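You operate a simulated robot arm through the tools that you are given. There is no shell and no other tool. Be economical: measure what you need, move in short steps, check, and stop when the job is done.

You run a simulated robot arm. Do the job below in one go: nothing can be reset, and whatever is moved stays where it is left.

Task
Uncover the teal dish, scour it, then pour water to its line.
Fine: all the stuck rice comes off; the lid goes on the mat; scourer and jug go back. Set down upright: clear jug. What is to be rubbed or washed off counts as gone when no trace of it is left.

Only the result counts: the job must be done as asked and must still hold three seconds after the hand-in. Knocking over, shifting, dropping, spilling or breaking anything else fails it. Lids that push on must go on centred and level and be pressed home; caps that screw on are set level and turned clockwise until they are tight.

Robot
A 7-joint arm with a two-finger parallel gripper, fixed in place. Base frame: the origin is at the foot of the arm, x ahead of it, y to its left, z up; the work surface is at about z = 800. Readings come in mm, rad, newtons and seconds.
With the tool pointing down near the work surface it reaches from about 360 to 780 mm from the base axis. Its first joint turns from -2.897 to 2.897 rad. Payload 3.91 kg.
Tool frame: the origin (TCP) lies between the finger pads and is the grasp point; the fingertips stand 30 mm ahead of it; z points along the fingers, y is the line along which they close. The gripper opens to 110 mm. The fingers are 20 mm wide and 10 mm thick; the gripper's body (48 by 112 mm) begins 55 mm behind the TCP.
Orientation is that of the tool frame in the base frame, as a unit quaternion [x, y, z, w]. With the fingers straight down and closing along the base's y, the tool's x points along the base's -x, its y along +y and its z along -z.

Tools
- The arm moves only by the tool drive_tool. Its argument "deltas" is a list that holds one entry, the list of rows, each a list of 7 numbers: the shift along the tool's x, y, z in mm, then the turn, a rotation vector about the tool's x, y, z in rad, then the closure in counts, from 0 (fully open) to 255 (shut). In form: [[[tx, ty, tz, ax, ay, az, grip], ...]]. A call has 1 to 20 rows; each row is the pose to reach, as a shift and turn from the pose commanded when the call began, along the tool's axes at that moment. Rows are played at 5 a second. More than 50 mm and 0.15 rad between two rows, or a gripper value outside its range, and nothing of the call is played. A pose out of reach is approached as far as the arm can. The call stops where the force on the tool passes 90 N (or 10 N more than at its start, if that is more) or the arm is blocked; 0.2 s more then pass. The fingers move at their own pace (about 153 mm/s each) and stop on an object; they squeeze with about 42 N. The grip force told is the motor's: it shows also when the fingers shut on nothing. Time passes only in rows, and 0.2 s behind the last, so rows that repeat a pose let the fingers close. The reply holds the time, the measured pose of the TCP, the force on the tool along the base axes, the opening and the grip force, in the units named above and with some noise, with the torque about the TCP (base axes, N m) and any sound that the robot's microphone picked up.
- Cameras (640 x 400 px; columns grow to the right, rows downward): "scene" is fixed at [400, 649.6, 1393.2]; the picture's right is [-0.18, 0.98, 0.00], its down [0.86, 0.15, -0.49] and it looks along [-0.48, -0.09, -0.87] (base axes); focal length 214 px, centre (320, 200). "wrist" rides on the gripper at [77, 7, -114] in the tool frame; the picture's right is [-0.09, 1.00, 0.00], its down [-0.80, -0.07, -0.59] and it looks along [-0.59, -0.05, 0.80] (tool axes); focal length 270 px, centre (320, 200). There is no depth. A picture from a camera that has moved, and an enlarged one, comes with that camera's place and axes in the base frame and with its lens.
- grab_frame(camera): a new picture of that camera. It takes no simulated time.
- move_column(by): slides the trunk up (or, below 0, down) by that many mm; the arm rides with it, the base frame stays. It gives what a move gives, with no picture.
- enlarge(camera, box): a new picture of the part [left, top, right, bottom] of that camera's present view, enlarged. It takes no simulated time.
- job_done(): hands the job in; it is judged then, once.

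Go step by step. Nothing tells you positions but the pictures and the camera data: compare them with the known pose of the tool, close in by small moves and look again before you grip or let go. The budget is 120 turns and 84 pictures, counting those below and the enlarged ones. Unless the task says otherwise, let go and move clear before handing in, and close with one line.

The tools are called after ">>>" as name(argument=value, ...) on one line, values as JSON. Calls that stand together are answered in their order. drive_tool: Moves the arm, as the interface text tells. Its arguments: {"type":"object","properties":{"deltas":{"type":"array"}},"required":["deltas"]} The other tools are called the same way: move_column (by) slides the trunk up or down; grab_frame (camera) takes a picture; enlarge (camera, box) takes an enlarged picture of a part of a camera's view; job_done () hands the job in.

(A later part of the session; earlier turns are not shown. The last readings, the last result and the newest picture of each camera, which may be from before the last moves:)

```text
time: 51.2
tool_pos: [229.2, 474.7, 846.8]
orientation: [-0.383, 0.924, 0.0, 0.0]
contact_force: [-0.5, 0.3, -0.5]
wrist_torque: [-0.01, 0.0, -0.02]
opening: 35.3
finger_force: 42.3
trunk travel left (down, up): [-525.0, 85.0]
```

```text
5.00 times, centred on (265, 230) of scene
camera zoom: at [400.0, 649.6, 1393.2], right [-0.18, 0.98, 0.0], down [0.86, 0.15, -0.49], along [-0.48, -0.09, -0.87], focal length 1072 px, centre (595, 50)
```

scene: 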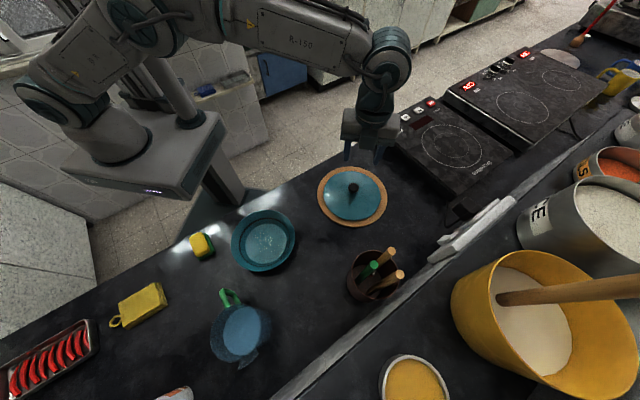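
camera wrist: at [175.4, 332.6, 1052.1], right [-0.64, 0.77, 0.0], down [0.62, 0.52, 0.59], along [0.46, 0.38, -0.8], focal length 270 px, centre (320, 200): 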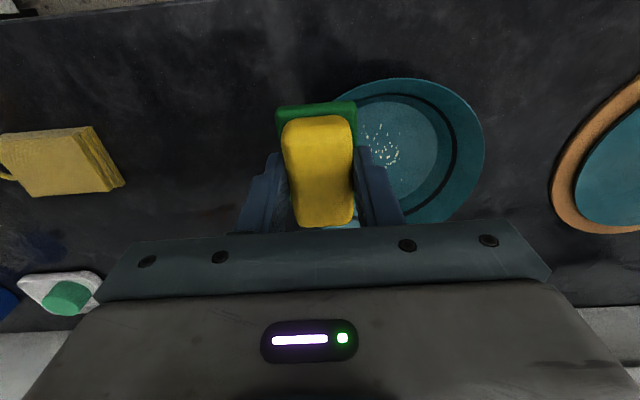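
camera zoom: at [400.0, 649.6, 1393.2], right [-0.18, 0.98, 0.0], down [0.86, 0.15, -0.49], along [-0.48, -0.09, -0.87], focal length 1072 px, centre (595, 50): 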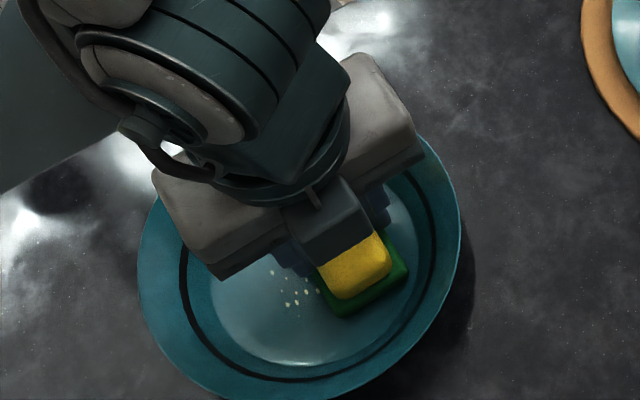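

No contact yet, and the dish hasn't moved. I'll lower finely to about 2 N and stroke back.

>>> drive_tool(deltas=[[[0, 0, 0.4, 0, 0, 0, 255], [0, 0, 0.4, 0, 0, 0, 255]]])

>>> drive_tool(deltas=[[[0, 0, 0.3, 0, 0, 0, 255], [0, 0, 0.3, 0, 0, 0, 255]]])

>>> drive_tool(deltas=[[[0, -5, 0, 0, 0, 0, 255], [0, -10, 0, 0, 0, 0, 255], [0, -15, 0, 0, 0, 0, 255]]])

>>> enlarge(camera="scene", box=[220, 190, 310, 270])

```text
time: 51.8
tool_pos: [229.1, 475.1, 846.2]
orientation: [-0.383, 0.924, 0.0, 0.0]
contact_force: [1.8, 1.0, 1.3]
wrist_torque: [0.03, -0.07, -0.04]
opening: 34.9
finger_force: 42.5
trunk travel left (down, up): [-525.0, 85.0]
```

```text
time: 52.4
tool_pos: [228.5, 475.4, 846.6]
orientation: [-0.382, 0.924, 0.0, 0.0]
contact_force: [-0.6, 0.3, 4.2]
wrist_torque: [-0.04, 0.0, -0.01]
opening: 35.4
finger_force: 42.3
trunk travel left (down, up): [-525.0, 85.0]
```

```text
time: 53.2
tool_pos: [239.0, 464.5, 847.2]
orientation: [-0.383, 0.924, 0.0, 0.0]
contact_force: [-2.7, 2.0, 9.1]
wrist_torque: [0.07, 0.11, 0.0]
opening: 34.8
finger_force: 41.9
trunk travel left (down, up): [-525.0, 85.0]
```

```text
5.00 times, centred on (265, 230) of scene
camera zoom: at [400.0, 649.6, 1393.2], right [-0.18, 0.98, 0.0], down [0.86, 0.15, -0.49], along [-0.48, -0.09, -0.87], focal length 1072 px, centre (595, 50)
```

zoom: 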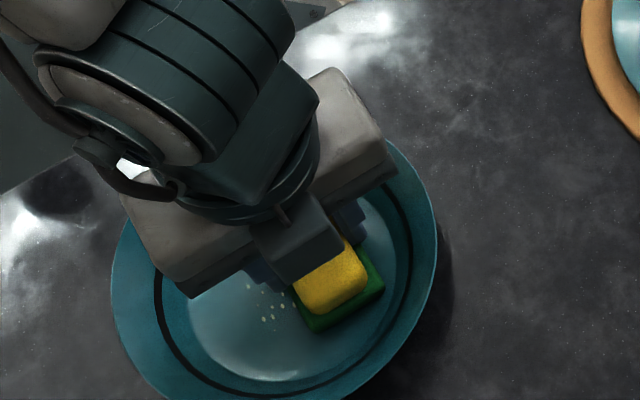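

Even 4–9 N drags the light dish. I'll drag it back, then twist one way and lift while still twisted: if the rice pattern has turned, the dish also follows the twisting.

>>> drive_tool(deltas=[[[0, 5, 0, 0, 0, 0, 255], [0, 10, 0, 0, 0, 0, 255], [0, 15, 0, 0, 0, 0, 255], [0, 15, 0, 0, 0, 0.15, 255], [0, 15, 0, 0, 0, 0.3, 255], [0, 15, 0, 0, 0, 0.45, 255], [0, 15, 0, 0, 0, 0.6, 255], [0, 15, 0, 0, 0, 0.6, 255], [0, 15, -40, 0, 0, 0.6, 255], [0, 15, -80, 0, 0, 0.6, 255], [30, -10, -90, 0, 0, 0.6, 255], [60, -35, -90, 0, 0, 0.6, 255], [60, -35, -90, 0, 0, 0.6, 255]]])

>>> enlarge(camera="scene", box=[220, 190, 310, 270])

```text
time: 56.0
tool_pos: [221.4, 395.6, 935.8]
orientation: [-0.093, 0.996, 0.0, 0.0]
contact_force: [-0.1, 0.5, -0.2]
wrist_torque: [-0.02, 0.0, 0.02]
opening: 35.0
finger_force: 42.1
trunk travel left (down, up): [-525.0, 85.0]
```

```text
5.00 times, centred on (265, 230) of scene
camera zoom: at [400.0, 649.6, 1393.2], right [-0.18, 0.98, 0.0], down [0.86, 0.15, -0.49], along [-0.48, -0.09, -0.87], focal length 1072 px, centre (595, 50)
```

zoom: 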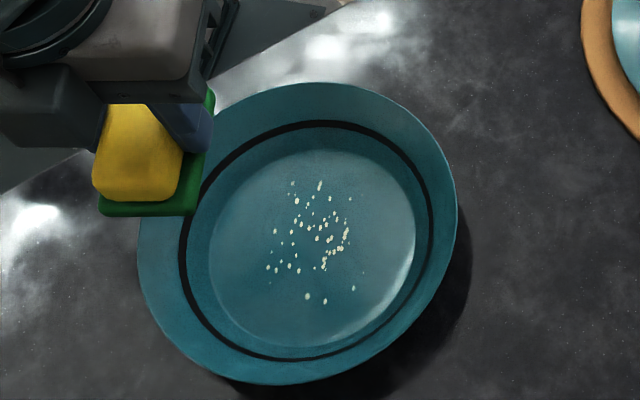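

The dish turned with the scourer, so there has been no real rubbing yet. I'll try quick strokes at a very light touch, using the dish's inertia.

>>> drive_tool(deltas=[[[-10, 29, 0, 0, 0, 0, 255], [-20, 58, 0, 0, 0, 0, 255], [-20, 58, 40, 0, 0, 0, 255], [-20, 58, 80, 0, 0, 0, 255], [-20, 58, 87.5, 0, 0, 0, 255], [-20, 58, 88.5, 0, 0, 0, 255], [-20, 58, 88.5, 0, 0, 0, 255]]])

>>> drive_tool(deltas=[[[0, 0, 0.4, 0, 0, 0, 255], [0, 0, 0.4, 0, 0, 0, 255]]])

>>> drive_tool(deltas=[[[0, 0, 0.3, 0, 0, 0, 255], [0, 0, 0.3, 0, 0, 0, 255]]])

```text
time: 57.6
tool_pos: [231.6, 457.8, 847.4]
orientation: [-0.092, 0.996, 0.0, 0.0]
contact_force: [-0.3, -0.4, -0.8]
wrist_torque: [0.0, 0.0, -0.03]
opening: 34.8
finger_force: 42.1
trunk travel left (down, up): [-525.0, 85.0]
```

```text
time: 58.2
tool_pos: [231.3, 458.1, 847.4]
orientation: [-0.093, 0.996, 0.0, 0.0]
contact_force: [-0.5, 0.3, 0.1]
wrist_torque: [0.03, 0.02, 0.03]
opening: 35.2
finger_force: 42.1
trunk travel left (down, up): [-525.0, 85.0]
```

```text
time: 58.8
tool_pos: [231.5, 457.7, 847.5]
orientation: [-0.092, 0.996, 0.0, 0.0]
contact_force: [-0.3, 0.1, -0.1]
wrist_torque: [0.0, -0.01, 0.01]
opening: 35.0
finger_force: 42.5
trunk travel left (down, up): [-525.0, 85.0]
```

>>> drive_tool(deltas=[[[0, 18, 0.1, 0, 0, 0, 255], [0, -18, 0.2, 0, 0, 0, 255], [0, 18, 0.25, 0, 0, 0, 255], [0, -18, 0.3, 0, 0, 0, 255], [0, 18, 0.35, 0, 0, 0, 255], [0, -18, 0.4, 0, 0, 0, 255], [0, 18, 0.45, 0, 0, 0, 255], [0, -18, 0.5, 0, 0, 0, 255], [0, 18, 0.55, 0, 0, 0, 255], [0, -18, 0.6, 0, 0, 0, 255], [0, 18, 0.65, 0, 0, 0, 255], [0, -18, 0.7, 0, 0, 0, 255], [0, 18, 0.75, 0, 0, 0, 255], [0, -18, 0.8, 0, 0, 0, 255], [0, 18, 0.85, 0, 0, 0, 255], [0, -18, 0.9, 0, 0, 0, 255], [0, 18, 0.95, 0, 0, 0, 255], [0, -18, 1.0, 0, 0, 0, 255], [0, 0, 1.0, 0, 0, 0, 255]]])

>>> drive_tool(deltas=[[[0, 0, -40, 0, 0, 0, 255], [0, 0, -80, 0, 0, 0, 255], [10, -30, -90, 0, 0, 0, 255], [20, -65, -90, 0, 0, 0, 255], [20, -65, -90, 0, 0, 0, 255]]])

>>> enlarge(camera="scene", box=[220, 190, 310, 270])

```text
time: 62.8
tool_pos: [230.3, 458.6, 846.8]
orientation: [-0.092, 0.996, 0.001, 0.001]
contact_force: [1.0, 0.5, 7.6]
wrist_torque: [-0.02, -0.04, 0.0]
opening: 34.9
finger_force: 42.5
trunk travel left (down, up): [-525.0, 85.0]
```

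```text
time: 64.0
tool_pos: [223.3, 391.4, 936.1]
orientation: [-0.092, 0.996, 0.0, 0.0]
contact_force: [-0.1, -0.1, 0.0]
wrist_torque: [0.0, -0.02, 0.01]
opening: 35.0
finger_force: 41.6
trunk travel left (down, up): [-525.0, 85.0]
```

```text
5.00 times, centred on (265, 230) of scene
camera zoom: at [400.0, 649.6, 1393.2], right [-0.18, 0.98, 0.0], down [0.86, 0.15, -0.49], along [-0.48, -0.09, -0.87], focal length 1072 px, centre (595, 50)
```

zoom: 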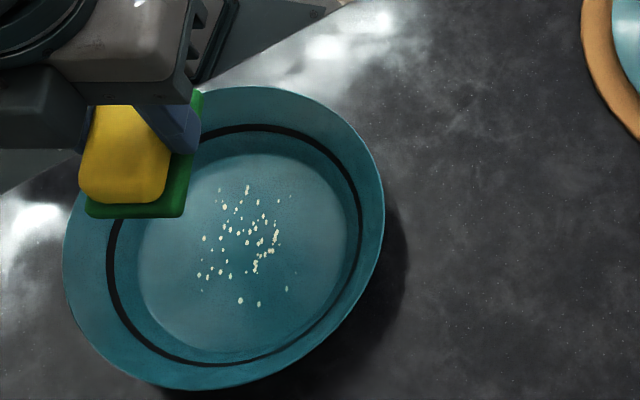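

The dish slid about 39 mm, so there was relative rubbing this time. I'll check the grains closely.

>>> enlarge(camera="scene", box=[232, 222, 272, 256])

>>> grab_frame(camera="wrist")

```text
11.76 times, centred on (252, 239) of scene
camera zoom: at [400.0, 649.6, 1393.2], right [-0.18, 0.98, 0.0], down [0.86, 0.15, -0.49], along [-0.48, -0.09, -0.87], focal length 2523 px, centre (1120, -259)
```

zoom: 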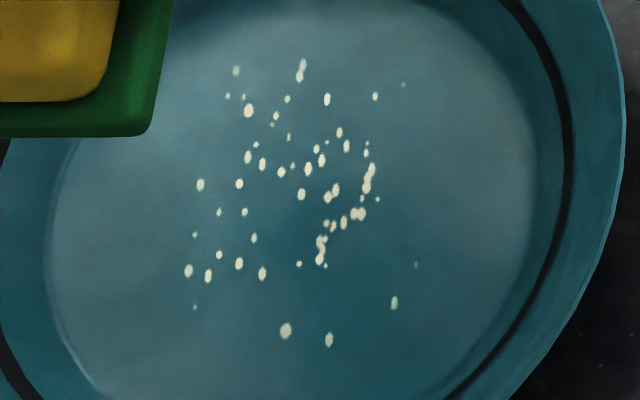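

```text
44 pictures are left
camera wrist: at [147.2, 382.2, 1050.6], right [-0.1, 1.0, 0.0], down [0.8, 0.08, 0.59], along [0.59, 0.06, -0.8], focal length 270 px, centre (320, 200)
```

wrist: 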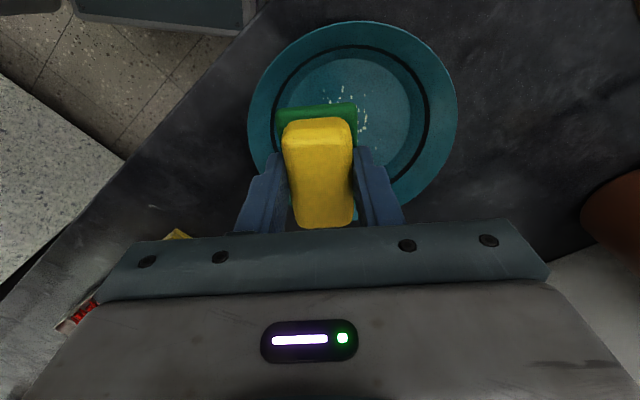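

The grains are unchanged. Before bracing the dish against something, I'll check whether the other yellow item is the real scourer.

>>> enlarge(camera="scene", box=[95, 265, 185, 340])

>>> enlarge(camera="scene", box=[330, 230, 430, 320])

```text
5.33 times, centred on (140, 302) of scene
camera zoom: at [400.0, 649.6, 1393.2], right [-0.18, 0.98, 0.0], down [0.86, 0.15, -0.49], along [-0.48, -0.09, -0.87], focal length 1144 px, centre (1280, -347)
```

zoom: 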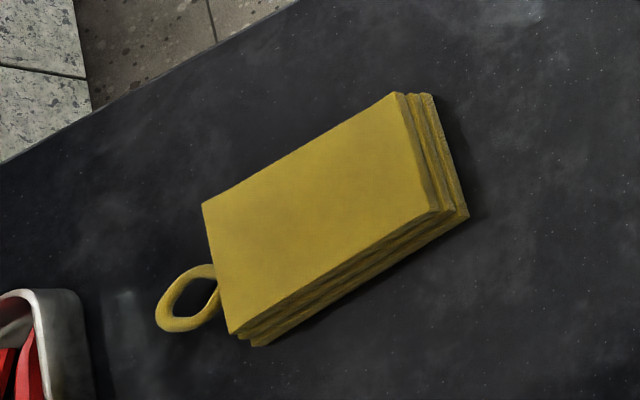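

```text
4.44 times, centred on (380, 275) of scene
camera zoom: at [400.0, 649.6, 1393.2], right [-0.18, 0.98, 0.0], down [0.86, 0.15, -0.49], along [-0.48, -0.09, -0.87], focal length 953 px, centre (53, -133)
```

zoom: 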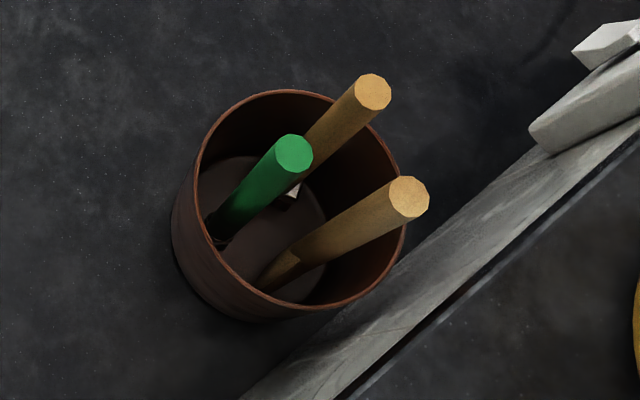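

That is a folded cloth, so the green/yellow pad is the scourer. I'll retry with a careful ~2 N press and slow one-way strokes, watching the force.

>>> drive_tool(deltas=[[[-10, 9, 0, 0, 0, 0, 255], [-19, 18, 0, 0, 0, 0, 255], [-19, 18, 40, 0, 0, 0, 255], [-19, 18, 80, 0, 0, 0, 255], [-19, 18, 88.5, 0, 0, 0, 255], [-19, 18, 89.2, 0, 0, 0, 255], [-19, 18, 89.2, 0, 0, 0, 255]]])

>>> drive_tool(deltas=[[[0, 5, 0.2, 0, 0, 0, 255], [0, 10, 0.2, 0, 0, 0, 255], [0, 15, 0.2, 0, 0, 0, 255]]])

>>> drive_tool(deltas=[[[0, -5, 0.1, 0, 0, 0, 255], [0, -10, 0.1, 0, 0, 0, 255], [0, -15, 0.1, 0, 0, 0, 255]]])

>>> drive_tool(deltas=[[[0, 5, 0.1, 0, 0, 0, 255], [0, 10, 0.1, 0, 0, 0, 255], [0, 15, 0.1, 0, 0, 0, 255]]])

>>> drive_tool(deltas=[[[0, -5, 0.1, 0, 0, 0, 255], [0, -10, 0.1, 0, 0, 0, 255], [0, -15, 0.1, 0, 0, 0, 255]]])

>>> enlarge(camera="scene", box=[220, 190, 310, 270])

```text
time: 65.6
tool_pos: [239.3, 411.8, 845.9]
orientation: [-0.092, 0.996, 0.0, 0.0]
contact_force: [0.5, -0.1, 0.3]
wrist_torque: [-0.01, 0.0, 0.0]
opening: 34.9
finger_force: 41.6
trunk travel left (down, up): [-525.0, 85.0]
```

```text
time: 66.4
tool_pos: [236.7, 426.6, 846.8]
orientation: [-0.093, 0.996, 0.0, 0.0]
contact_force: [0.0, -1.0, 2.4]
wrist_torque: [-0.06, -0.01, 0.02]
opening: 34.8
finger_force: 42.1
trunk travel left (down, up): [-525.0, 85.0]
```

```text
time: 67.2
tool_pos: [239.6, 412.7, 846.7]
orientation: [-0.092, 0.996, -0.001, -0.001]
contact_force: [-0.2, 1.6, 5.3]
wrist_torque: [0.01, 0.0, 0.0]
opening: 34.7
finger_force: 41.7
trunk travel left (down, up): [-525.0, 85.0]
```

```text
time: 68.0
tool_pos: [236.1, 424.7, 846.3]
orientation: [-0.091, 0.996, 0.0, 0.0]
contact_force: [1.7, -4.1, 9.1]
wrist_torque: [-0.14, -0.02, -0.01]
opening: 34.9
finger_force: 42.1
trunk travel left (down, up): [-525.0, 85.0]
```

```text
time: 68.8
tool_pos: [239.2, 410.9, 847.2]
orientation: [-0.093, 0.996, 0.0, -0.001]
contact_force: [-1.0, 3.2, 11.0]
wrist_torque: [0.09, 0.01, 0.01]
opening: 35.0
finger_force: 41.0
trunk travel left (down, up): [-525.0, 85.0]
```

```text
5.00 times, centred on (265, 230) of scene
camera zoom: at [400.0, 649.6, 1393.2], right [-0.18, 0.98, 0.0], down [0.86, 0.15, -0.49], along [-0.48, -0.09, -0.87], focal length 1072 px, centre (595, 50)
```

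zoom: 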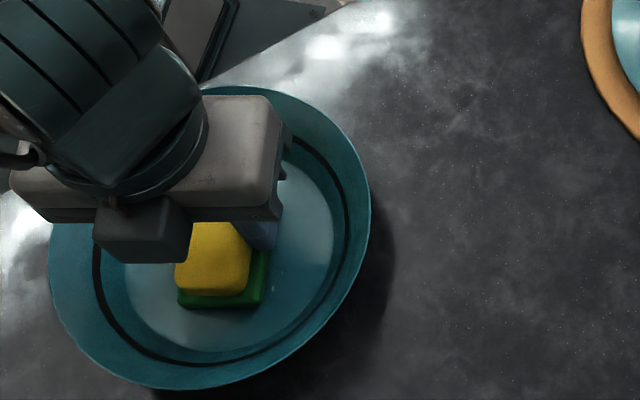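

Even light presses drag the dish, so it needs bracing. The tiled wall stands about 797 mm out along direction (0.69, 0.72); between jug and pot there is room to push the dish's rim against it. First I'll turn to face the wall and drag the dish to the start of that lane.

>>> drive_tool(deltas=[[[0, 8, 0, 0, 0, -0.1, 255], [0, 18, 0, 0, 0, -0.2, 255], [0, 28, 0, 0, 0, -0.3, 255], [1, 38, 0, 0, 0, -0.4, 255], [1, 48, 0, 0, 0, -0.5, 255], [1, 57, 0, 0, 0, -0.6, 255], [1, 64, 0, 0, 0, -0.6, 255], [1, 64, 0, 0, 0, -0.6, 255]]])

>>> grab_frame(camera="scene")

```text
time: 70.6
tool_pos: [226.8, 473.8, 847.8]
orientation: [-0.382, 0.924, 0.0, 0.0]
contact_force: [1.3, -3.8, 9.3]
wrist_torque: [-0.16, -0.06, 0.0]
opening: 35.1
finger_force: 42.2
trunk travel left (down, up): [-525.0, 85.0]
```

```text
40 pictures are left
```

scene: 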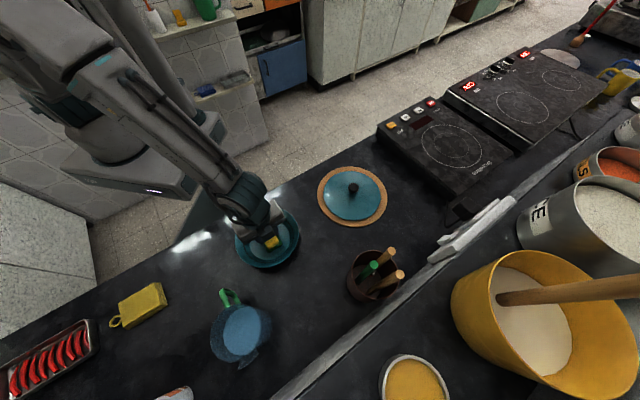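

The dish follows well. I'll drag it along the lane toward the wall in chunks.

>>> drive_tool(deltas=[[[-12, 0, 0, 0, 0, 0, 255], [-26, 0, 0, 0, 0, 0, 255], [-40, 0, 0, 0, 0, 0, 255], [-54, 0, 0, 0, 0, 0, 255], [-68, 0, 0, 0, 0, 0, 255], [-82, 0, 0, 0, 0, 0, 255], [-96, 0, 0, 0, 0, 0, 255], [-110, 0, 0, 0, 0, 0, 255], [-120, 0, 0, 0, 0, 0, 255], [-120, 0, 0, 0, 0, 0, 255]]])

>>> grab_frame(camera="scene")

```text
time: 72.8
tool_pos: [311.4, 558.8, 846.7]
orientation: [-0.383, 0.924, 0.0, 0.0]
contact_force: [-0.7, 0.2, 1.7]
wrist_torque: [-0.01, 0.0, -0.01]
opening: 34.9
finger_force: 41.7
trunk travel left (down, up): [-525.0, 85.0]
```

```text
39 pictures are left
```

scene: 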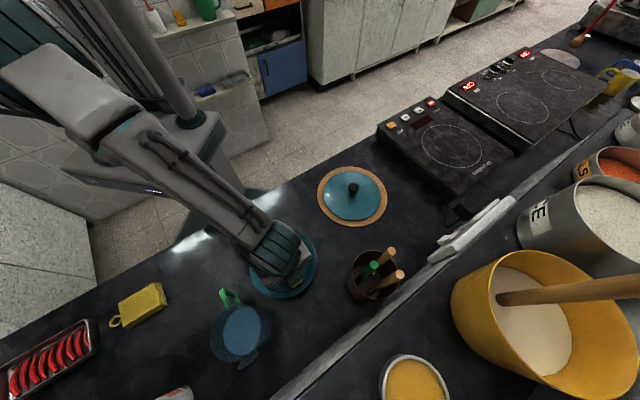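

The press got light and the dish lagged a little. I'll press 1 mm more and continue, with a slight shift away from the jug.

>>> drive_tool(deltas=[[[0, 0, 1, 0, 0, 0, 255], [-8, 2, 1.2, 0, 0, 0, 255], [-18, 4, 1.2, 0, 0, 0, 255], [-28, 7, 1.2, 0, 0, 0, 255], [-38, 10, 1.2, 0, 0, 0, 255], [-48, 12, 1.2, 0, 0, 0, 255], [-58, 14, 1.2, 0, 0, 0, 255], [-68, 14, 1.2, 0, 0, 0, 255], [-68, 14, 1.2, 0, 0, 0, 255]]])

>>> enlarge(camera="scene", box=[200, 200, 420, 390])

```text
time: 74.8
tool_pos: [347.8, 616.1, 846.4]
orientation: [-0.382, 0.924, 0.001, 0.002]
contact_force: [-5.1, -3.2, 18.5]
wrist_torque: [-0.17, 0.21, 0.01]
opening: 35.0
finger_force: 42.0
trunk travel left (down, up): [-525.0, 85.0]
```

```text
2.11 times, centred on (310, 295) of scene
camera zoom: at [400.0, 649.6, 1393.2], right [-0.18, 0.98, 0.0], down [0.86, 0.15, -0.49], along [-0.48, -0.09, -0.87], focal length 452 px, centre (341, 0)
```

zoom: 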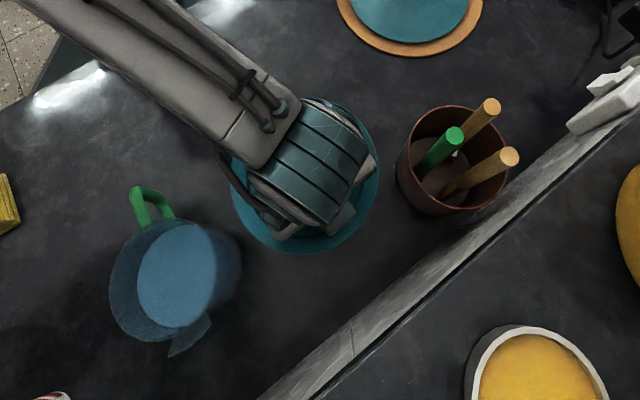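

The dish is at about 52 mm from the wall. I'll lift slightly, set the scourer down nearer the back of the dish and push it the rest of the way, so the arm stays clear of the wall.

>>> drive_tool(deltas=[[[0, 0, -8, 0, 0, 0, 255], [20, -4, -8, 0, 0, 0, 255], [40, -7, -8, 0, 0, 0, 255], [40, -7, -2, 0, 0, 0, 255], [40, -7, 0, 0, 0, 0, 255], [40, -7, 0, 0, 0, 0, 255]]])

>>> drive_tool(deltas=[[[-7, 0, 0.3, 0, 0, 0, 255], [-14, 0, 0.3, 0, 0, 0, 255], [-21, 0, 0.3, 0, 0, 0, 255], [-28, 0, 0.3, 0, 0, 0, 255], [-35, 0, 0.3, 0, 0, 0, 255], [-42, 0, 0.3, 0, 0, 0, 255], [-42, 0, 0.3, 0, 0, 0, 255]]])

>>> enlarge(camera="scene", box=[200, 200, 420, 390])

```text
time: 76.2
tool_pos: [325.3, 582.7, 847.5]
orientation: [-0.382, 0.924, 0.0, 0.001]
contact_force: [0.4, -1.1, 11.0]
wrist_torque: [0.03, -0.08, 0.0]
opening: 35.0
finger_force: 42.5
trunk travel left (down, up): [-525.0, 85.0]
```

```text
time: 77.8
tool_pos: [355.4, 612.8, 845.7]
orientation: [-0.382, 0.924, 0.001, 0.002]
contact_force: [-4.7, -3.2, 20.3]
wrist_torque: [-0.1, 0.1, 0.03]
opening: 34.7
finger_force: 42.3
trunk travel left (down, up): [-525.0, 85.0]
```

```text
2.11 times, centred on (310, 295) of scene
camera zoom: at [400.0, 649.6, 1393.2], right [-0.18, 0.98, 0.0], down [0.86, 0.15, -0.49], along [-0.48, -0.09, -0.87], focal length 452 px, centre (341, 0)
```

zoom: 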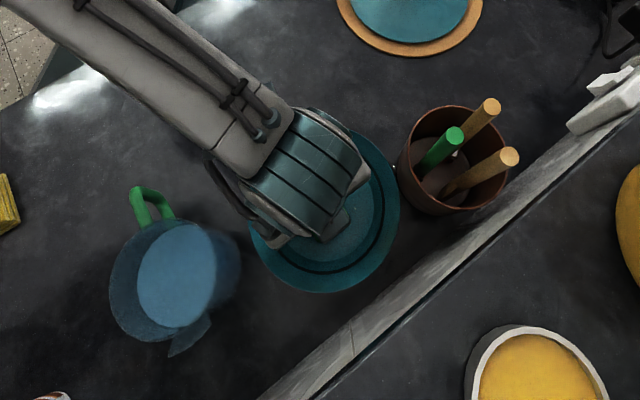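

The dish is now close to the pot's foot, so I'll first drag it about 8 mm away from the pot and then push on gently to the wall.

>>> drive_tool(deltas=[[[0, -4, 0, 0, 0, 0, 255], [0, -9, 0, 0, 0, 0, 255], [-4, -9, 0, 0, 0, 0, 255], [-8, -9, 0, 0, 0, 0, 255], [-12, -9, 0, 0, 0, 0, 255], [-12, -9, 0, 0, 0, 0, 255]]])

>>> enlarge(camera="scene", box=[260, 220, 420, 370])

```text
time: 79.2
tool_pos: [371.7, 613.8, 846.2]
orientation: [-0.381, 0.924, 0.0, 0.001]
contact_force: [-3.6, -5.0, 19.4]
wrist_torque: [-0.1, 0.08, 0.01]
opening: 34.9
finger_force: 42.2
trunk travel left (down, up): [-525.0, 85.0]
```

```text
2.67 times, centred on (340, 295) of scene
camera zoom: at [400.0, 649.6, 1393.2], right [-0.18, 0.98, 0.0], down [0.86, 0.15, -0.49], along [-0.48, -0.09, -0.87], focal length 572 px, centre (267, -53)
```

zoom: 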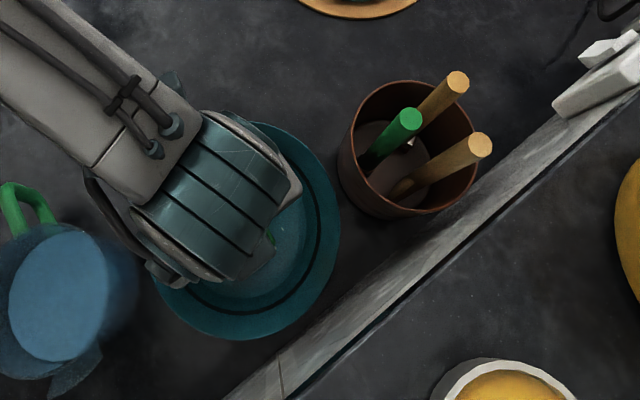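

The dish is within about a centimetre of the wall. I'll push on toward the wall; once the rim is stopped the scourer should start to slide.

>>> drive_tool(deltas=[[[-6, 1, 0, 0, 0, 0, 255], [-12, 2, 0, 0, 0, 0, 255], [-18, 3, 0, 0, 0, 0, 255], [-24, 4, 0, 0, 0, 0, 255], [-30, 4, 0, 0, 0, 0, 255]]])

>>> enlarge(camera="scene", box=[260, 220, 420, 370])

```text
time: 80.4
tool_pos: [387.7, 637.3, 845.9]
orientation: [-0.382, 0.924, 0.0, 0.002]
contact_force: [-9.5, -11.8, 18.3]
wrist_torque: [-0.32, 0.2, -0.02]
opening: 34.9
finger_force: 42.1
trunk travel left (down, up): [-525.0, 85.0]
```

```text
2.67 times, centred on (340, 295) of scene
camera zoom: at [400.0, 649.6, 1393.2], right [-0.18, 0.98, 0.0], down [0.86, 0.15, -0.49], along [-0.48, -0.09, -0.87], focal length 572 px, centre (267, -53)
```

zoom: 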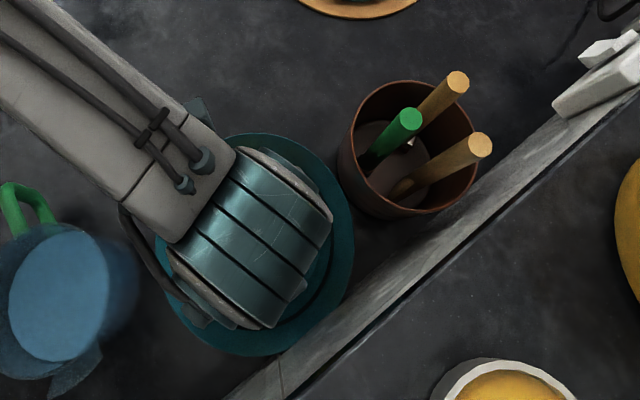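

The side force ratio jumped to 0.8: the dish is braced and the scourer slid. I'll lift and check the rice.

>>> drive_tool(deltas=[[[0, 0, -20, 0, 0, 0, 255], [20, 0, -60, 0, 0, 0, 255], [60, 0, -90, 0, 0, 0, 255], [100, 0, -90, 0, 0, 0, 255], [140, 0, -90, 0, 0, 0, 255], [140, 0, -90, 0, 0, 0, 255]]])

>>> enlarge(camera="scene", box=[270, 240, 380, 370])

```text
time: 81.8
tool_pos: [288.2, 540.5, 934.4]
orientation: [-0.383, 0.924, 0.0, -0.001]
contact_force: [0.4, 0.4, -0.8]
wrist_torque: [0.0, -0.01, 0.0]
opening: 34.6
finger_force: 41.6
trunk travel left (down, up): [-525.0, 85.0]
```

```text
3.08 times, centred on (325, 305) of scene
camera zoom: at [400.0, 649.6, 1393.2], right [-0.18, 0.98, 0.0], down [0.86, 0.15, -0.49], along [-0.48, -0.09, -0.87], focal length 660 px, centre (305, -123)
```

zoom: 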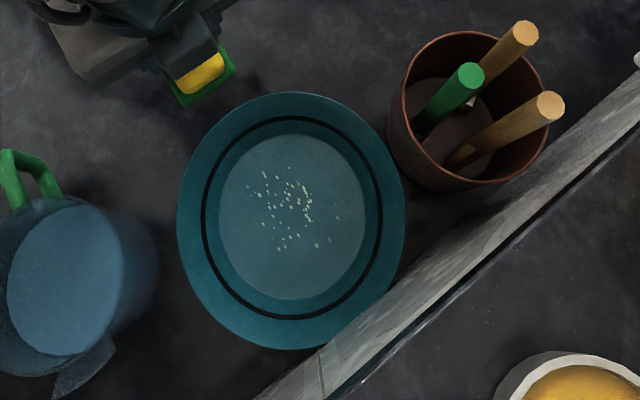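

The rice is still there after roughly 10 mm of true sliding; the rim now rests on the wall. I'll make three full braced strokes toward the wall at about 20 N, lifting for each return.

>>> drive_tool(deltas=[[[-45, 0, 0, 0, 0, 0, 255], [-85, 0, 20, 0, 0, 0, 255], [-112, 0, 60, 0, 0, 0, 255], [-112, 0, 85, 0, 0, 0, 255], [-112, 0, 90, 0, 0, 0, 255], [-122, 0, 90, 0, 0, 0, 255], [-132, 0, 90, 0, 0, 0, 255], [-144, 0, 90, 0, 0, 0, 255], [-144, 0, 84, 0, 0, 0, 255], [-112, 0, 84, 0, 0, 0, 255], [-112, 0, 90, 0, 0, 0, 255], [-122, 0, 90, 0, 0, 0, 255], [-132, 0, 90, 0, 0, 0, 255], [-144, 0, 90, 0, 0, 0, 255], [-144, 0, 84, 0, 0, 0, 255], [-112, 0, 84, 0, 0, 0, 255], [-112, 0, 90, 0, 0, 0, 255], [-122, 0, 90, 0, 0, 0, 255], [-132, 0, 90, 0, 0, 0, 255], [-144, 0, 90, 0, 0, 0, 255]]])

>>> drive_tool(deltas=[[[0, 0, -20, 0, 0, 0, 255], [20, 0, -60, 0, 0, 0, 255], [60, 0, -90, 0, 0, 0, 255], [100, 0, -90, 0, 0, 0, 255], [140, 0, -90, 0, 0, 0, 255], [140, 0, -90, 0, 0, 0, 255]]])

>>> enlarge(camera="scene", box=[280, 260, 350, 345])

```text
time: 86.0
tool_pos: [389.4, 640.6, 847.9]
orientation: [-0.383, 0.924, 0.0, 0.0]
contact_force: [-7.0, -7.1, 13.7]
wrist_torque: [-0.18, 0.17, -0.02]
opening: 35.2
finger_force: 41.5
trunk travel left (down, up): [-525.0, 85.0]
```

```text
time: 87.4
tool_pos: [291.9, 543.4, 933.9]
orientation: [-0.382, 0.924, 0.0, -0.001]
contact_force: [0.0, -0.9, -0.2]
wrist_torque: [-0.03, 0.05, -0.01]
opening: 35.0
finger_force: 42.1
trunk travel left (down, up): [-525.0, 85.0]
```

```text
4.71 times, centred on (315, 302) of scene
camera zoom: at [400.0, 649.6, 1393.2], right [-0.18, 0.98, 0.0], down [0.86, 0.15, -0.49], along [-0.48, -0.09, -0.87], focal length 1009 px, centre (344, -282)
```

zoom: 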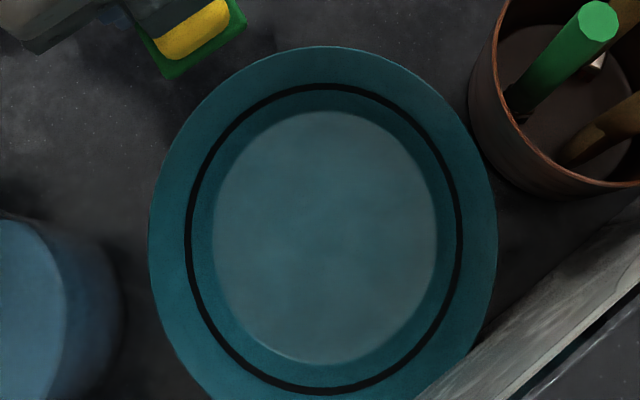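

All the rice appears to be gone. I'll check for faint traces with a closer zoom.

>>> enlarge(camera="scene", box=[290, 280, 345, 325])

```text
8.89 times, centred on (318, 302) of scene
camera zoom: at [400.0, 649.6, 1393.2], right [-0.18, 0.98, 0.0], down [0.86, 0.15, -0.49], along [-0.48, -0.09, -0.87], focal length 1906 px, centre (342, -711)
```

zoom: 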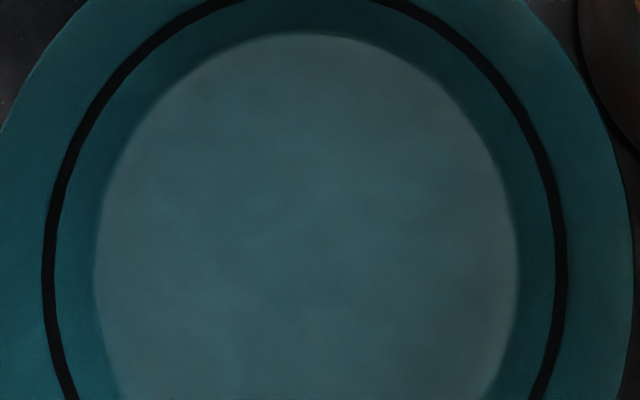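

The dish is clean with no trace left. I'll use the scourer to drag the dish back to its original spot near (241, 464).

>>> drive_tool(deltas=[[[-45, 0, 0, 0, 0, 0, 255], [-90, -1, 20, 0, 0, 0, 255], [-128, -2, 55, 0, 0, 0, 255], [-128, -2, 82, 0, 0, 0, 255], [-128, -2, 90, 0, 0, 0, 255], [-128, -2, 90.3, 0, 0, 0, 255], [-120, -3, 90.3, 0, 0, 0, 255], [-108, -4, 90.3, 0, 0, 0, 255], [-96, -5, 90.3, 0, 0, 0, 255], [-84, -6, 90.3, 0, 0, 0, 255], [-72, -7, 90.3, 0, 0, 0, 255], [-60, -8, 90.3, 0, 0, 0, 255], [-48, -9, 90.3, 0, 0, 0, 255], [-36, -10, 90.3, 0, 0, 0, 255], [-24, -11, 90.3, 0, 0, 0, 255], [-18, -11, 90.3, 0, 0, 0, 255]]])

>>> grab_frame(camera="scene")

```text
refused: row 3 steps farther than a row can; nothing moved
```

```text
31 pictures are left
```

scene: 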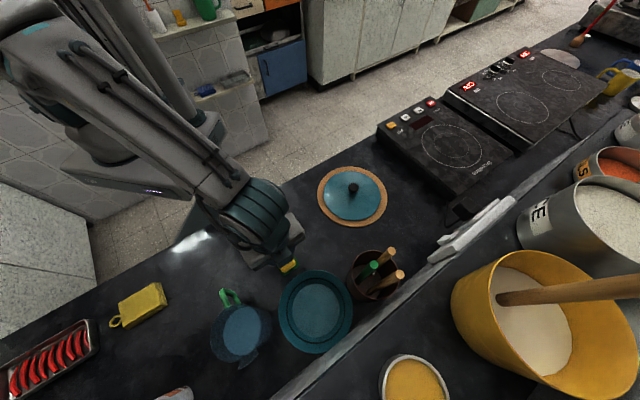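

A row was too long, so I'll resend with smaller steps.

>>> drive_tool(deltas=[[[-45, 0, 0, 0, 0, 0, 255], [-90, -1, 10, 0, 0, 0, 255], [-128, -2, 35, 0, 0, 0, 255], [-128, -2, 75, 0, 0, 0, 255], [-128, -2, 90, 0, 0, 0, 255], [-128, -2, 90.3, 0, 0, 0, 255], [-120, -3, 90.3, 0, 0, 0, 255], [-108, -4, 90.3, 0, 0, 0, 255], [-96, -5, 90.3, 0, 0, 0, 255], [-84, -6, 90.3, 0, 0, 0, 255], [-72, -7, 90.3, 0, 0, 0, 255], [-60, -8, 90.3, 0, 0, 0, 255], [-48, -9, 90.3, 0, 0, 0, 255], [-36, -10, 90.3, 0, 0, 0, 255], [-24, -11, 90.3, 0, 0, 0, 255], [-18, -11, 90.3, 0, 0, 0, 255]]])

>>> grab_frame(camera="scene")

```text
time: 90.8
tool_pos: [312.6, 548.2, 845.7]
orientation: [-0.383, 0.924, 0.002, 0.002]
contact_force: [7.6, 6.4, 25.2]
wrist_torque: [0.14, -0.18, 0.0]
opening: 34.9
finger_force: 42.2
trunk travel left (down, up): [-525.0, 85.0]
```

```text
30 pictures are left
```

scene: 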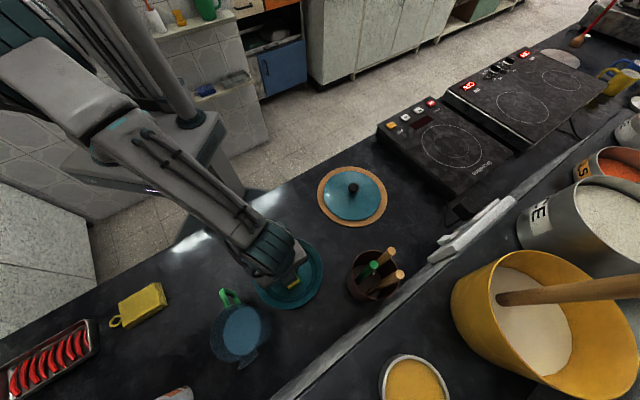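

It follows well. I'll drag the rest of the way, then lift.

>>> drive_tool(deltas=[[[12, -1, -0.5, 0, 0, 0, 255], [24, -2, -0.5, 0, 0, 0, 255], [36, -3, -0.5, 0, 0, 0, 255], [48, -4, -0.5, 0, 0, 0, 255], [60, -5, -0.5, 0, 0, 0, 255], [72, -6, -0.6, 0, 0, 0, 255], [84, -7, -0.6, 0, 0, 0, 255], [96, -8, -0.6, 0, 0, 0, 255], [106, -9, -0.6, 0, 0, 0, 255], [110, -9, -0.6, 0, 0, 0, 255], [110, -9, -0.6, 0, 0, 0, 255], [110, -9, -30, 0, 0, 0, 255], [110, -9, -75, 0, 0, 0, 255], [135, -40, -85, 0, 0, 0, 255], [160, -65, -85, 0, 0, 0, 255], [160, -65, -85, 0, 0, 0, 255]]])

>>> enlarge(camera="scene", box=[170, 190, 310, 290])

```text
time: 94.2
tool_pos: [244.8, 388.8, 929.9]
orientation: [-0.383, 0.924, 0.001, 0.0]
contact_force: [0.0, -0.1, -0.8]
wrist_torque: [0.01, 0.03, 0.01]
opening: 34.9
finger_force: 41.7
trunk travel left (down, up): [-525.0, 85.0]
```

```text
4.00 times, centred on (240, 240) of scene
camera zoom: at [400.0, 649.6, 1393.2], right [-0.18, 0.98, 0.0], down [0.86, 0.15, -0.49], along [-0.48, -0.09, -0.87], focal length 858 px, centre (640, 40)
```

zoom: 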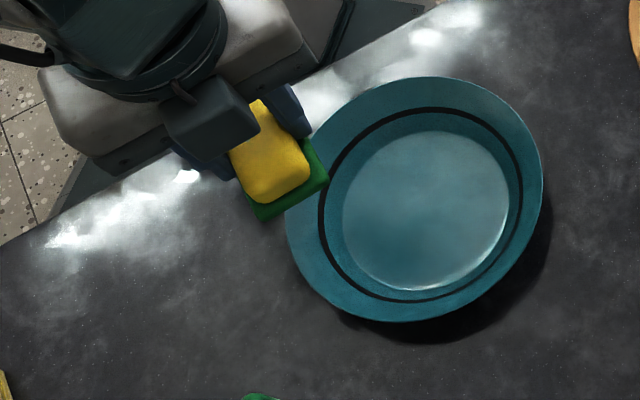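

The dish is back within about 2 mm of its place. Next the scourer goes back to (283, 292.6).

>>> drive_tool(deltas=[[[14, -32, 0, 0, 0, 0, 255], [28, -64, 0, 0, 0, 0, 255], [41, -95, 0, 0, 0, 0, 255], [41, -95, 40, 0, 0, 0, 255], [41, -95, 75, 0, 0, 0, 255], [41, -95, 84, 0, 0, 0, 255], [41, -95, 84, 0, 0, 0, 255]]])

>>> drive_tool(deltas=[[[0, 0, 2, 0, 0, 0, 255], [0, 0, 3, 0, 0, 0, 255], [0, 0, 3, 0, 0, 0, 255]]])

```text
time: 95.8
tool_pos: [284.2, 293.1, 845.4]
orientation: [-0.383, 0.924, 0.0, 0.0]
contact_force: [-1.0, -0.1, -0.7]
wrist_torque: [0.03, -0.03, -0.01]
opening: 35.0
finger_force: 41.9
trunk travel left (down, up): [-525.0, 85.0]
```

```text
time: 96.6
tool_pos: [284.0, 292.2, 843.4]
orientation: [-0.383, 0.924, 0.0, 0.0]
contact_force: [0.0, 0.4, 0.0]
wrist_torque: [0.02, 0.0, 0.01]
opening: 34.8
finger_force: 42.3
trunk travel left (down, up): [-525.0, 85.0]
```

>>> drive_tool(deltas=[[[0, 0, 1, 0, 0, 0, 255], [0, 0, 1.2, 0, 0, 0, 255], [0, 0, 1.2, 0, 0, 0, 200], [0, 0, 1.2, 0, 0, 0, 120], [0, 0, 1.2, 0, 0, 0, 120], [0, 0, -30, 0, 0, 0, 120], [0, 0, -75, 0, 0, 0, 100], [0, 0, -120, 0, 0, 0, 60], [0, 0, -160, 0, 0, 0, 20], [0, 0, -160, 0, 0, 0, 20]]])

>>> enlarge(camera="scene", box=[170, 200, 310, 390])

>>> grab_frame(camera="wrist")

```text
time: 98.8
tool_pos: [284.5, 291.9, 1002.2]
orientation: [-0.383, 0.924, 0.0, 0.0]
contact_force: [-1.0, -0.4, -0.2]
wrist_torque: [-0.01, -0.01, -0.01]
opening: 101.5
finger_force: 0.1
trunk travel left (down, up): [-525.0, 85.0]
```

```text
2.11 times, centred on (240, 295) of scene
camera zoom: at [400.0, 649.6, 1393.2], right [-0.18, 0.98, 0.0], down [0.86, 0.15, -0.49], along [-0.48, -0.09, -0.87], focal length 452 px, centre (488, 0)
```

zoom: 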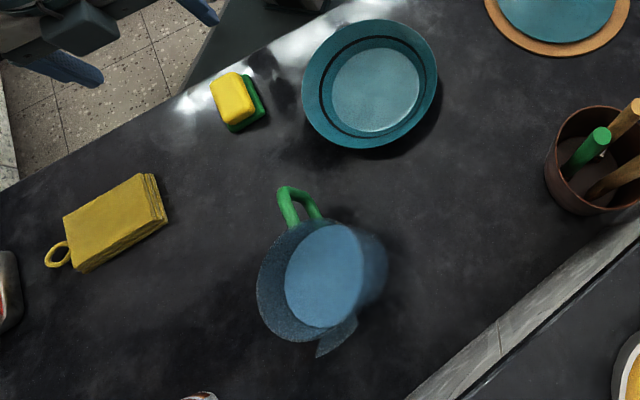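

```text
27 pictures are left
camera wrist: at [225.6, 241.8, 1116.8], right [-0.64, 0.77, 0.0], down [0.62, 0.52, 0.59], along [0.46, 0.38, -0.8], focal length 270 px, centre (320, 200)
```

wrist: 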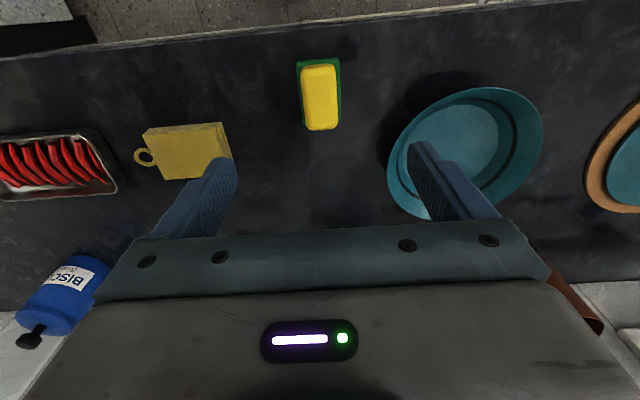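

The scourer is back where it was and the dish is clean. Next is the jug near (442, 474), so I'll move close by and look at it from above.

>>> drive_tool(deltas=[[[-45, 4, -5, 0, 0, 0, 0], [-90, 8, -10, 0, 0, 0, 0], [-135, 12, -15, 0, 0, 0, 0], [-172, 16, -20, 0, 0, 0, 0], [-172, 16, -20, 0, 0, 0, 0]]])

>>> grab_frame(camera="wrist")

>>> enlarge(camera="scene", box=[200, 270, 290, 380])

```text
time: 100.0
tool_pos: [395.2, 425.8, 1022.8]
orientation: [-0.383, 0.924, 0.0, 0.001]
contact_force: [0.2, 1.1, 0.4]
wrist_torque: [0.01, 0.01, -0.01]
opening: 110.0
finger_force: 0.0
trunk travel left (down, up): [-525.0, 85.0]
```

```text
26 pictures are left
camera wrist: at [335.6, 375.6, 1137.4], right [-0.64, 0.77, 0.0], down [0.62, 0.52, 0.59], along [0.46, 0.38, -0.8], focal length 270 px, centre (320, 200)
```

wrist: 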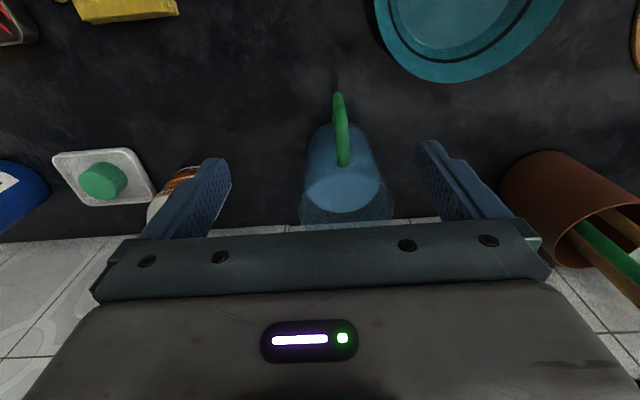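

```text
3.64 times, centred on (245, 325) of scene
camera zoom: at [400.0, 649.6, 1393.2], right [-0.18, 0.98, 0.0], down [0.86, 0.15, -0.49], along [-0.48, -0.09, -0.87], focal length 780 px, centre (593, -254)
```

zoom: 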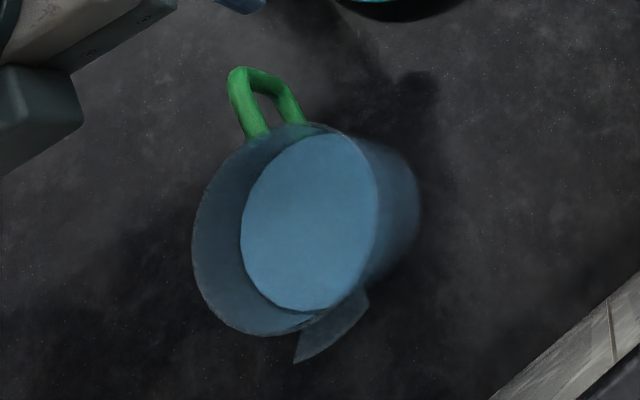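

The jug stands at about (446, 498), roughly 130 mm tall and 88 mm across. Its handle points straight at the base with the outer bar near ρ 577 and z 830–888, and it is a bit over half full. I'll come in tilted about 40° below horizontal, handle between the fingers, starting from a standoff.

>>> drive_tool(deltas=[[[25, 3, 0, 0, -0.14, 0, 40], [50, 6, 10, 0, -0.28, 0, 80], [70, 9, 30, 0, -0.42, 0, 120], [80, 12, 50, 0, -0.56, 0, 139], [80, 15, 70, 0, -0.7, 0, 139], [80, 15, 85, 0, -0.8, 0, 139], [80, 15, 93, 0, -0.873, 0, 139], [80, 15, 93, 0, -0.873, 0, 139]]])

>>> grab_frame(camera="wrist")

>>> grab_frame(camera="scene")

```text
time: 101.8
tool_pos: [328.1, 379.5, 929.0]
orientation: [-0.346, 0.837, 0.162, 0.392]
contact_force: [-0.3, -1.5, 0.5]
wrist_torque: [0.01, 0.01, -0.01]
opening: 50.1
finger_force: 0.0
trunk travel left (down, up): [-525.0, 85.0]
```

```text
24 pictures are left
camera wrist: at [226.3, 286.4, 944.3], right [-0.66, 0.74, 0.07], down [0.09, -0.01, 1.0], along [0.74, 0.67, -0.06], focal length 270 px, centre (320, 200)
```

wrist: 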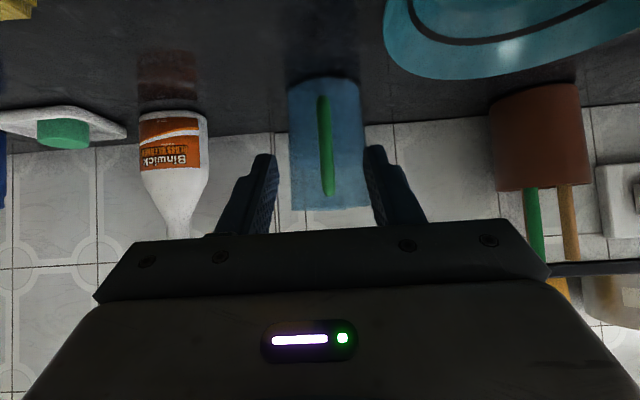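

```text
23 pictures are left
```

scene: 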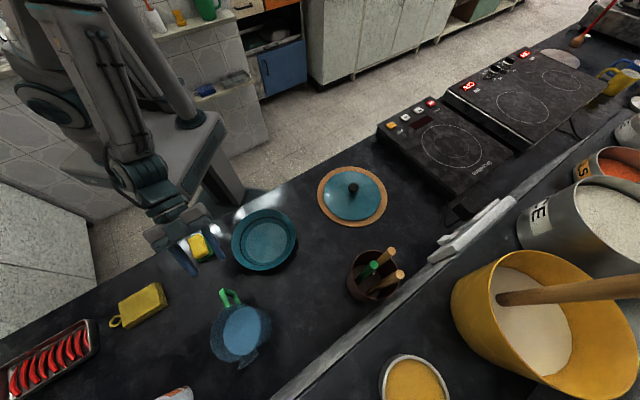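

The handle stands edge-on between the open fingers, 2–3 mm to one side; its outer bar spans z 847–907 at ρ about 585. I'll approach along the tool axis, stopping short for a look.

>>> drive_tool(deltas=[[[-8, 2, 20, 0, 0, 0, 139], [-15, 2.5, 45, 0, 0, 0, 139], [-15, 2.5, 68, 0, 0, 0, 139], [-15, 2.5, 68, 0, 0, 0, 139]]])

>>> grab_frame(camera="wrist")

>>> enlarge(camera="scene", box=[190, 250, 290, 380])

```text
time: 102.8
tool_pos: [368.6, 425.5, 897.3]
orientation: [-0.347, 0.837, 0.161, 0.39]
contact_force: [0.8, -0.3, -0.1]
wrist_torque: [0.0, -0.01, 0.01]
opening: 50.2
finger_force: 0.1
trunk travel left (down, up): [-525.0, 85.0]
```

```text
22 pictures are left
camera wrist: at [267.6, 331.7, 912.2], right [-0.66, 0.74, 0.07], down [0.09, -0.01, 1.0], along [0.74, 0.67, -0.06], focal length 270 px, centre (320, 200)
```

wrist: 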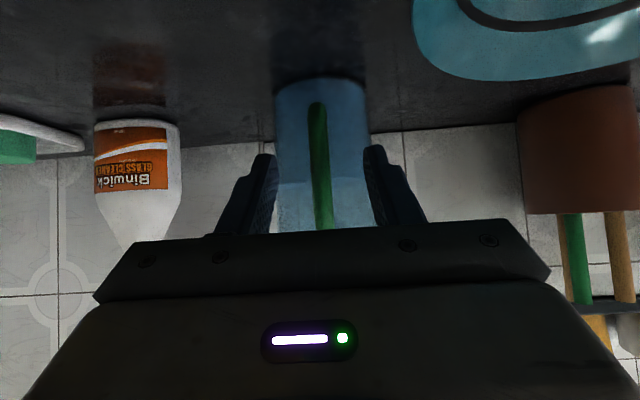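

```text
3.08 times, centred on (240, 315) of scene
camera zoom: at [400.0, 649.6, 1393.2], right [-0.18, 0.98, 0.0], down [0.86, 0.15, -0.49], along [-0.48, -0.09, -0.87], focal length 660 px, centre (566, -154)
```

zoom: 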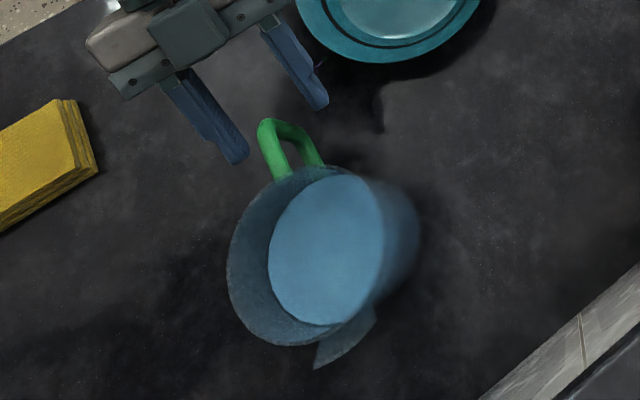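

The handle is centred between the fingers. I'll advance the last 30 mm and close.

>>> drive_tool(deltas=[[[0, 0, 15, 0, 0, 0, 139], [0, 0, 30, 0, 0, 0, 139], [0, 0, 30, 0, 0, 0, 139]]])

>>> enlarge(camera="scene", box=[200, 250, 280, 350])

```text
time: 103.6
tool_pos: [385.0, 441.9, 878.2]
orientation: [-0.347, 0.837, 0.162, 0.391]
contact_force: [-0.1, 0.5, -0.5]
wrist_torque: [-0.01, -0.05, 0.0]
opening: 50.3
finger_force: 0.0
trunk travel left (down, up): [-525.0, 85.0]
```

```text
4.00 times, centred on (240, 300) of scene
camera zoom: at [400.0, 649.6, 1393.2], right [-0.18, 0.98, 0.0], down [0.86, 0.15, -0.49], along [-0.48, -0.09, -0.87], focal length 858 px, centre (640, -200)
```

zoom: 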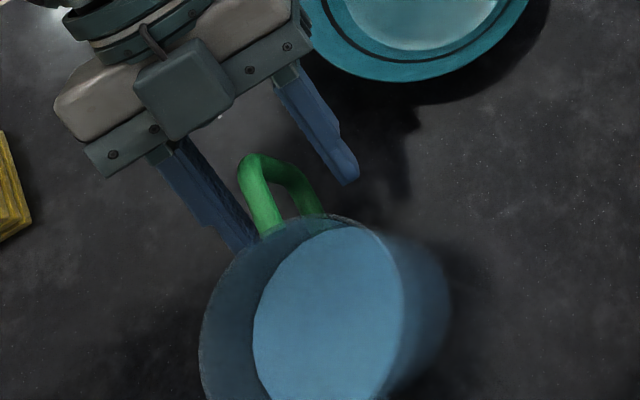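

>>> drive_tool(deltas=[[[0, 0, 0, 0, 0, 0, 170], [0, 0, 0, 0, 0, 0, 200], [0, 0, 0, 0, 0, 0, 225], [0, 0, 0, 0, 0, 0, 255], [0, 0, 0, 0, 0, 0, 255], [0, 0, 0, 0, 0, 0, 255]]])

>>> drive_tool(deltas=[[[-2.3, 0, -1.9, 0, 0, 0, 255], [-6.1, 0, -5.1, 0, 0, 0, 255], [-11.5, 0, -9.6, 0, 0, 0, 255], [-15.3, 0, -12.9, 0, 0, 0, 255], [-15.3, 0, -12.9, 0, 0, 0, 255]]])

>>> grab_frame(camera="wrist")

```text
time: 105.0
tool_pos: [385.2, 441.4, 878.7]
orientation: [-0.347, 0.837, 0.162, 0.391]
contact_force: [0.4, -0.5, 0.1]
wrist_torque: [-0.04, 0.03, -0.01]
opening: 11.1
finger_force: 42.3
trunk travel left (down, up): [-525.0, 85.0]
```

```text
time: 106.2
tool_pos: [385.7, 442.9, 896.8]
orientation: [-0.348, 0.837, 0.162, 0.39]
contact_force: [0.4, 0.2, -6.0]
wrist_torque: [-0.3, 0.32, -0.01]
opening: 11.4
finger_force: 42.1
trunk travel left (down, up): [-525.0, 85.0]
```

```text
19 pictures are left
camera wrist: at [284.3, 348.3, 912.3], right [-0.66, 0.74, 0.07], down [0.09, -0.01, 1.0], along [0.74, 0.67, -0.06], focal length 270 px, centre (320, 200)
```

wrist: 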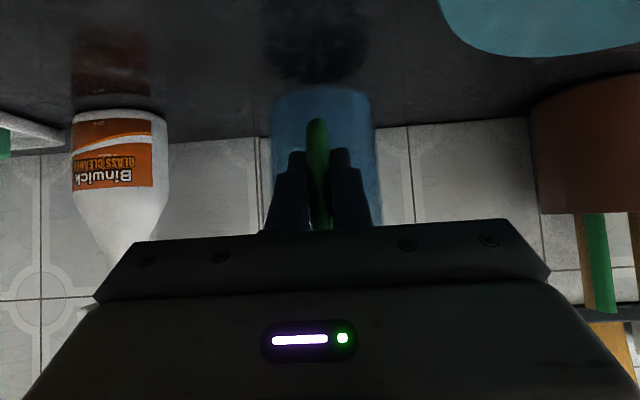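

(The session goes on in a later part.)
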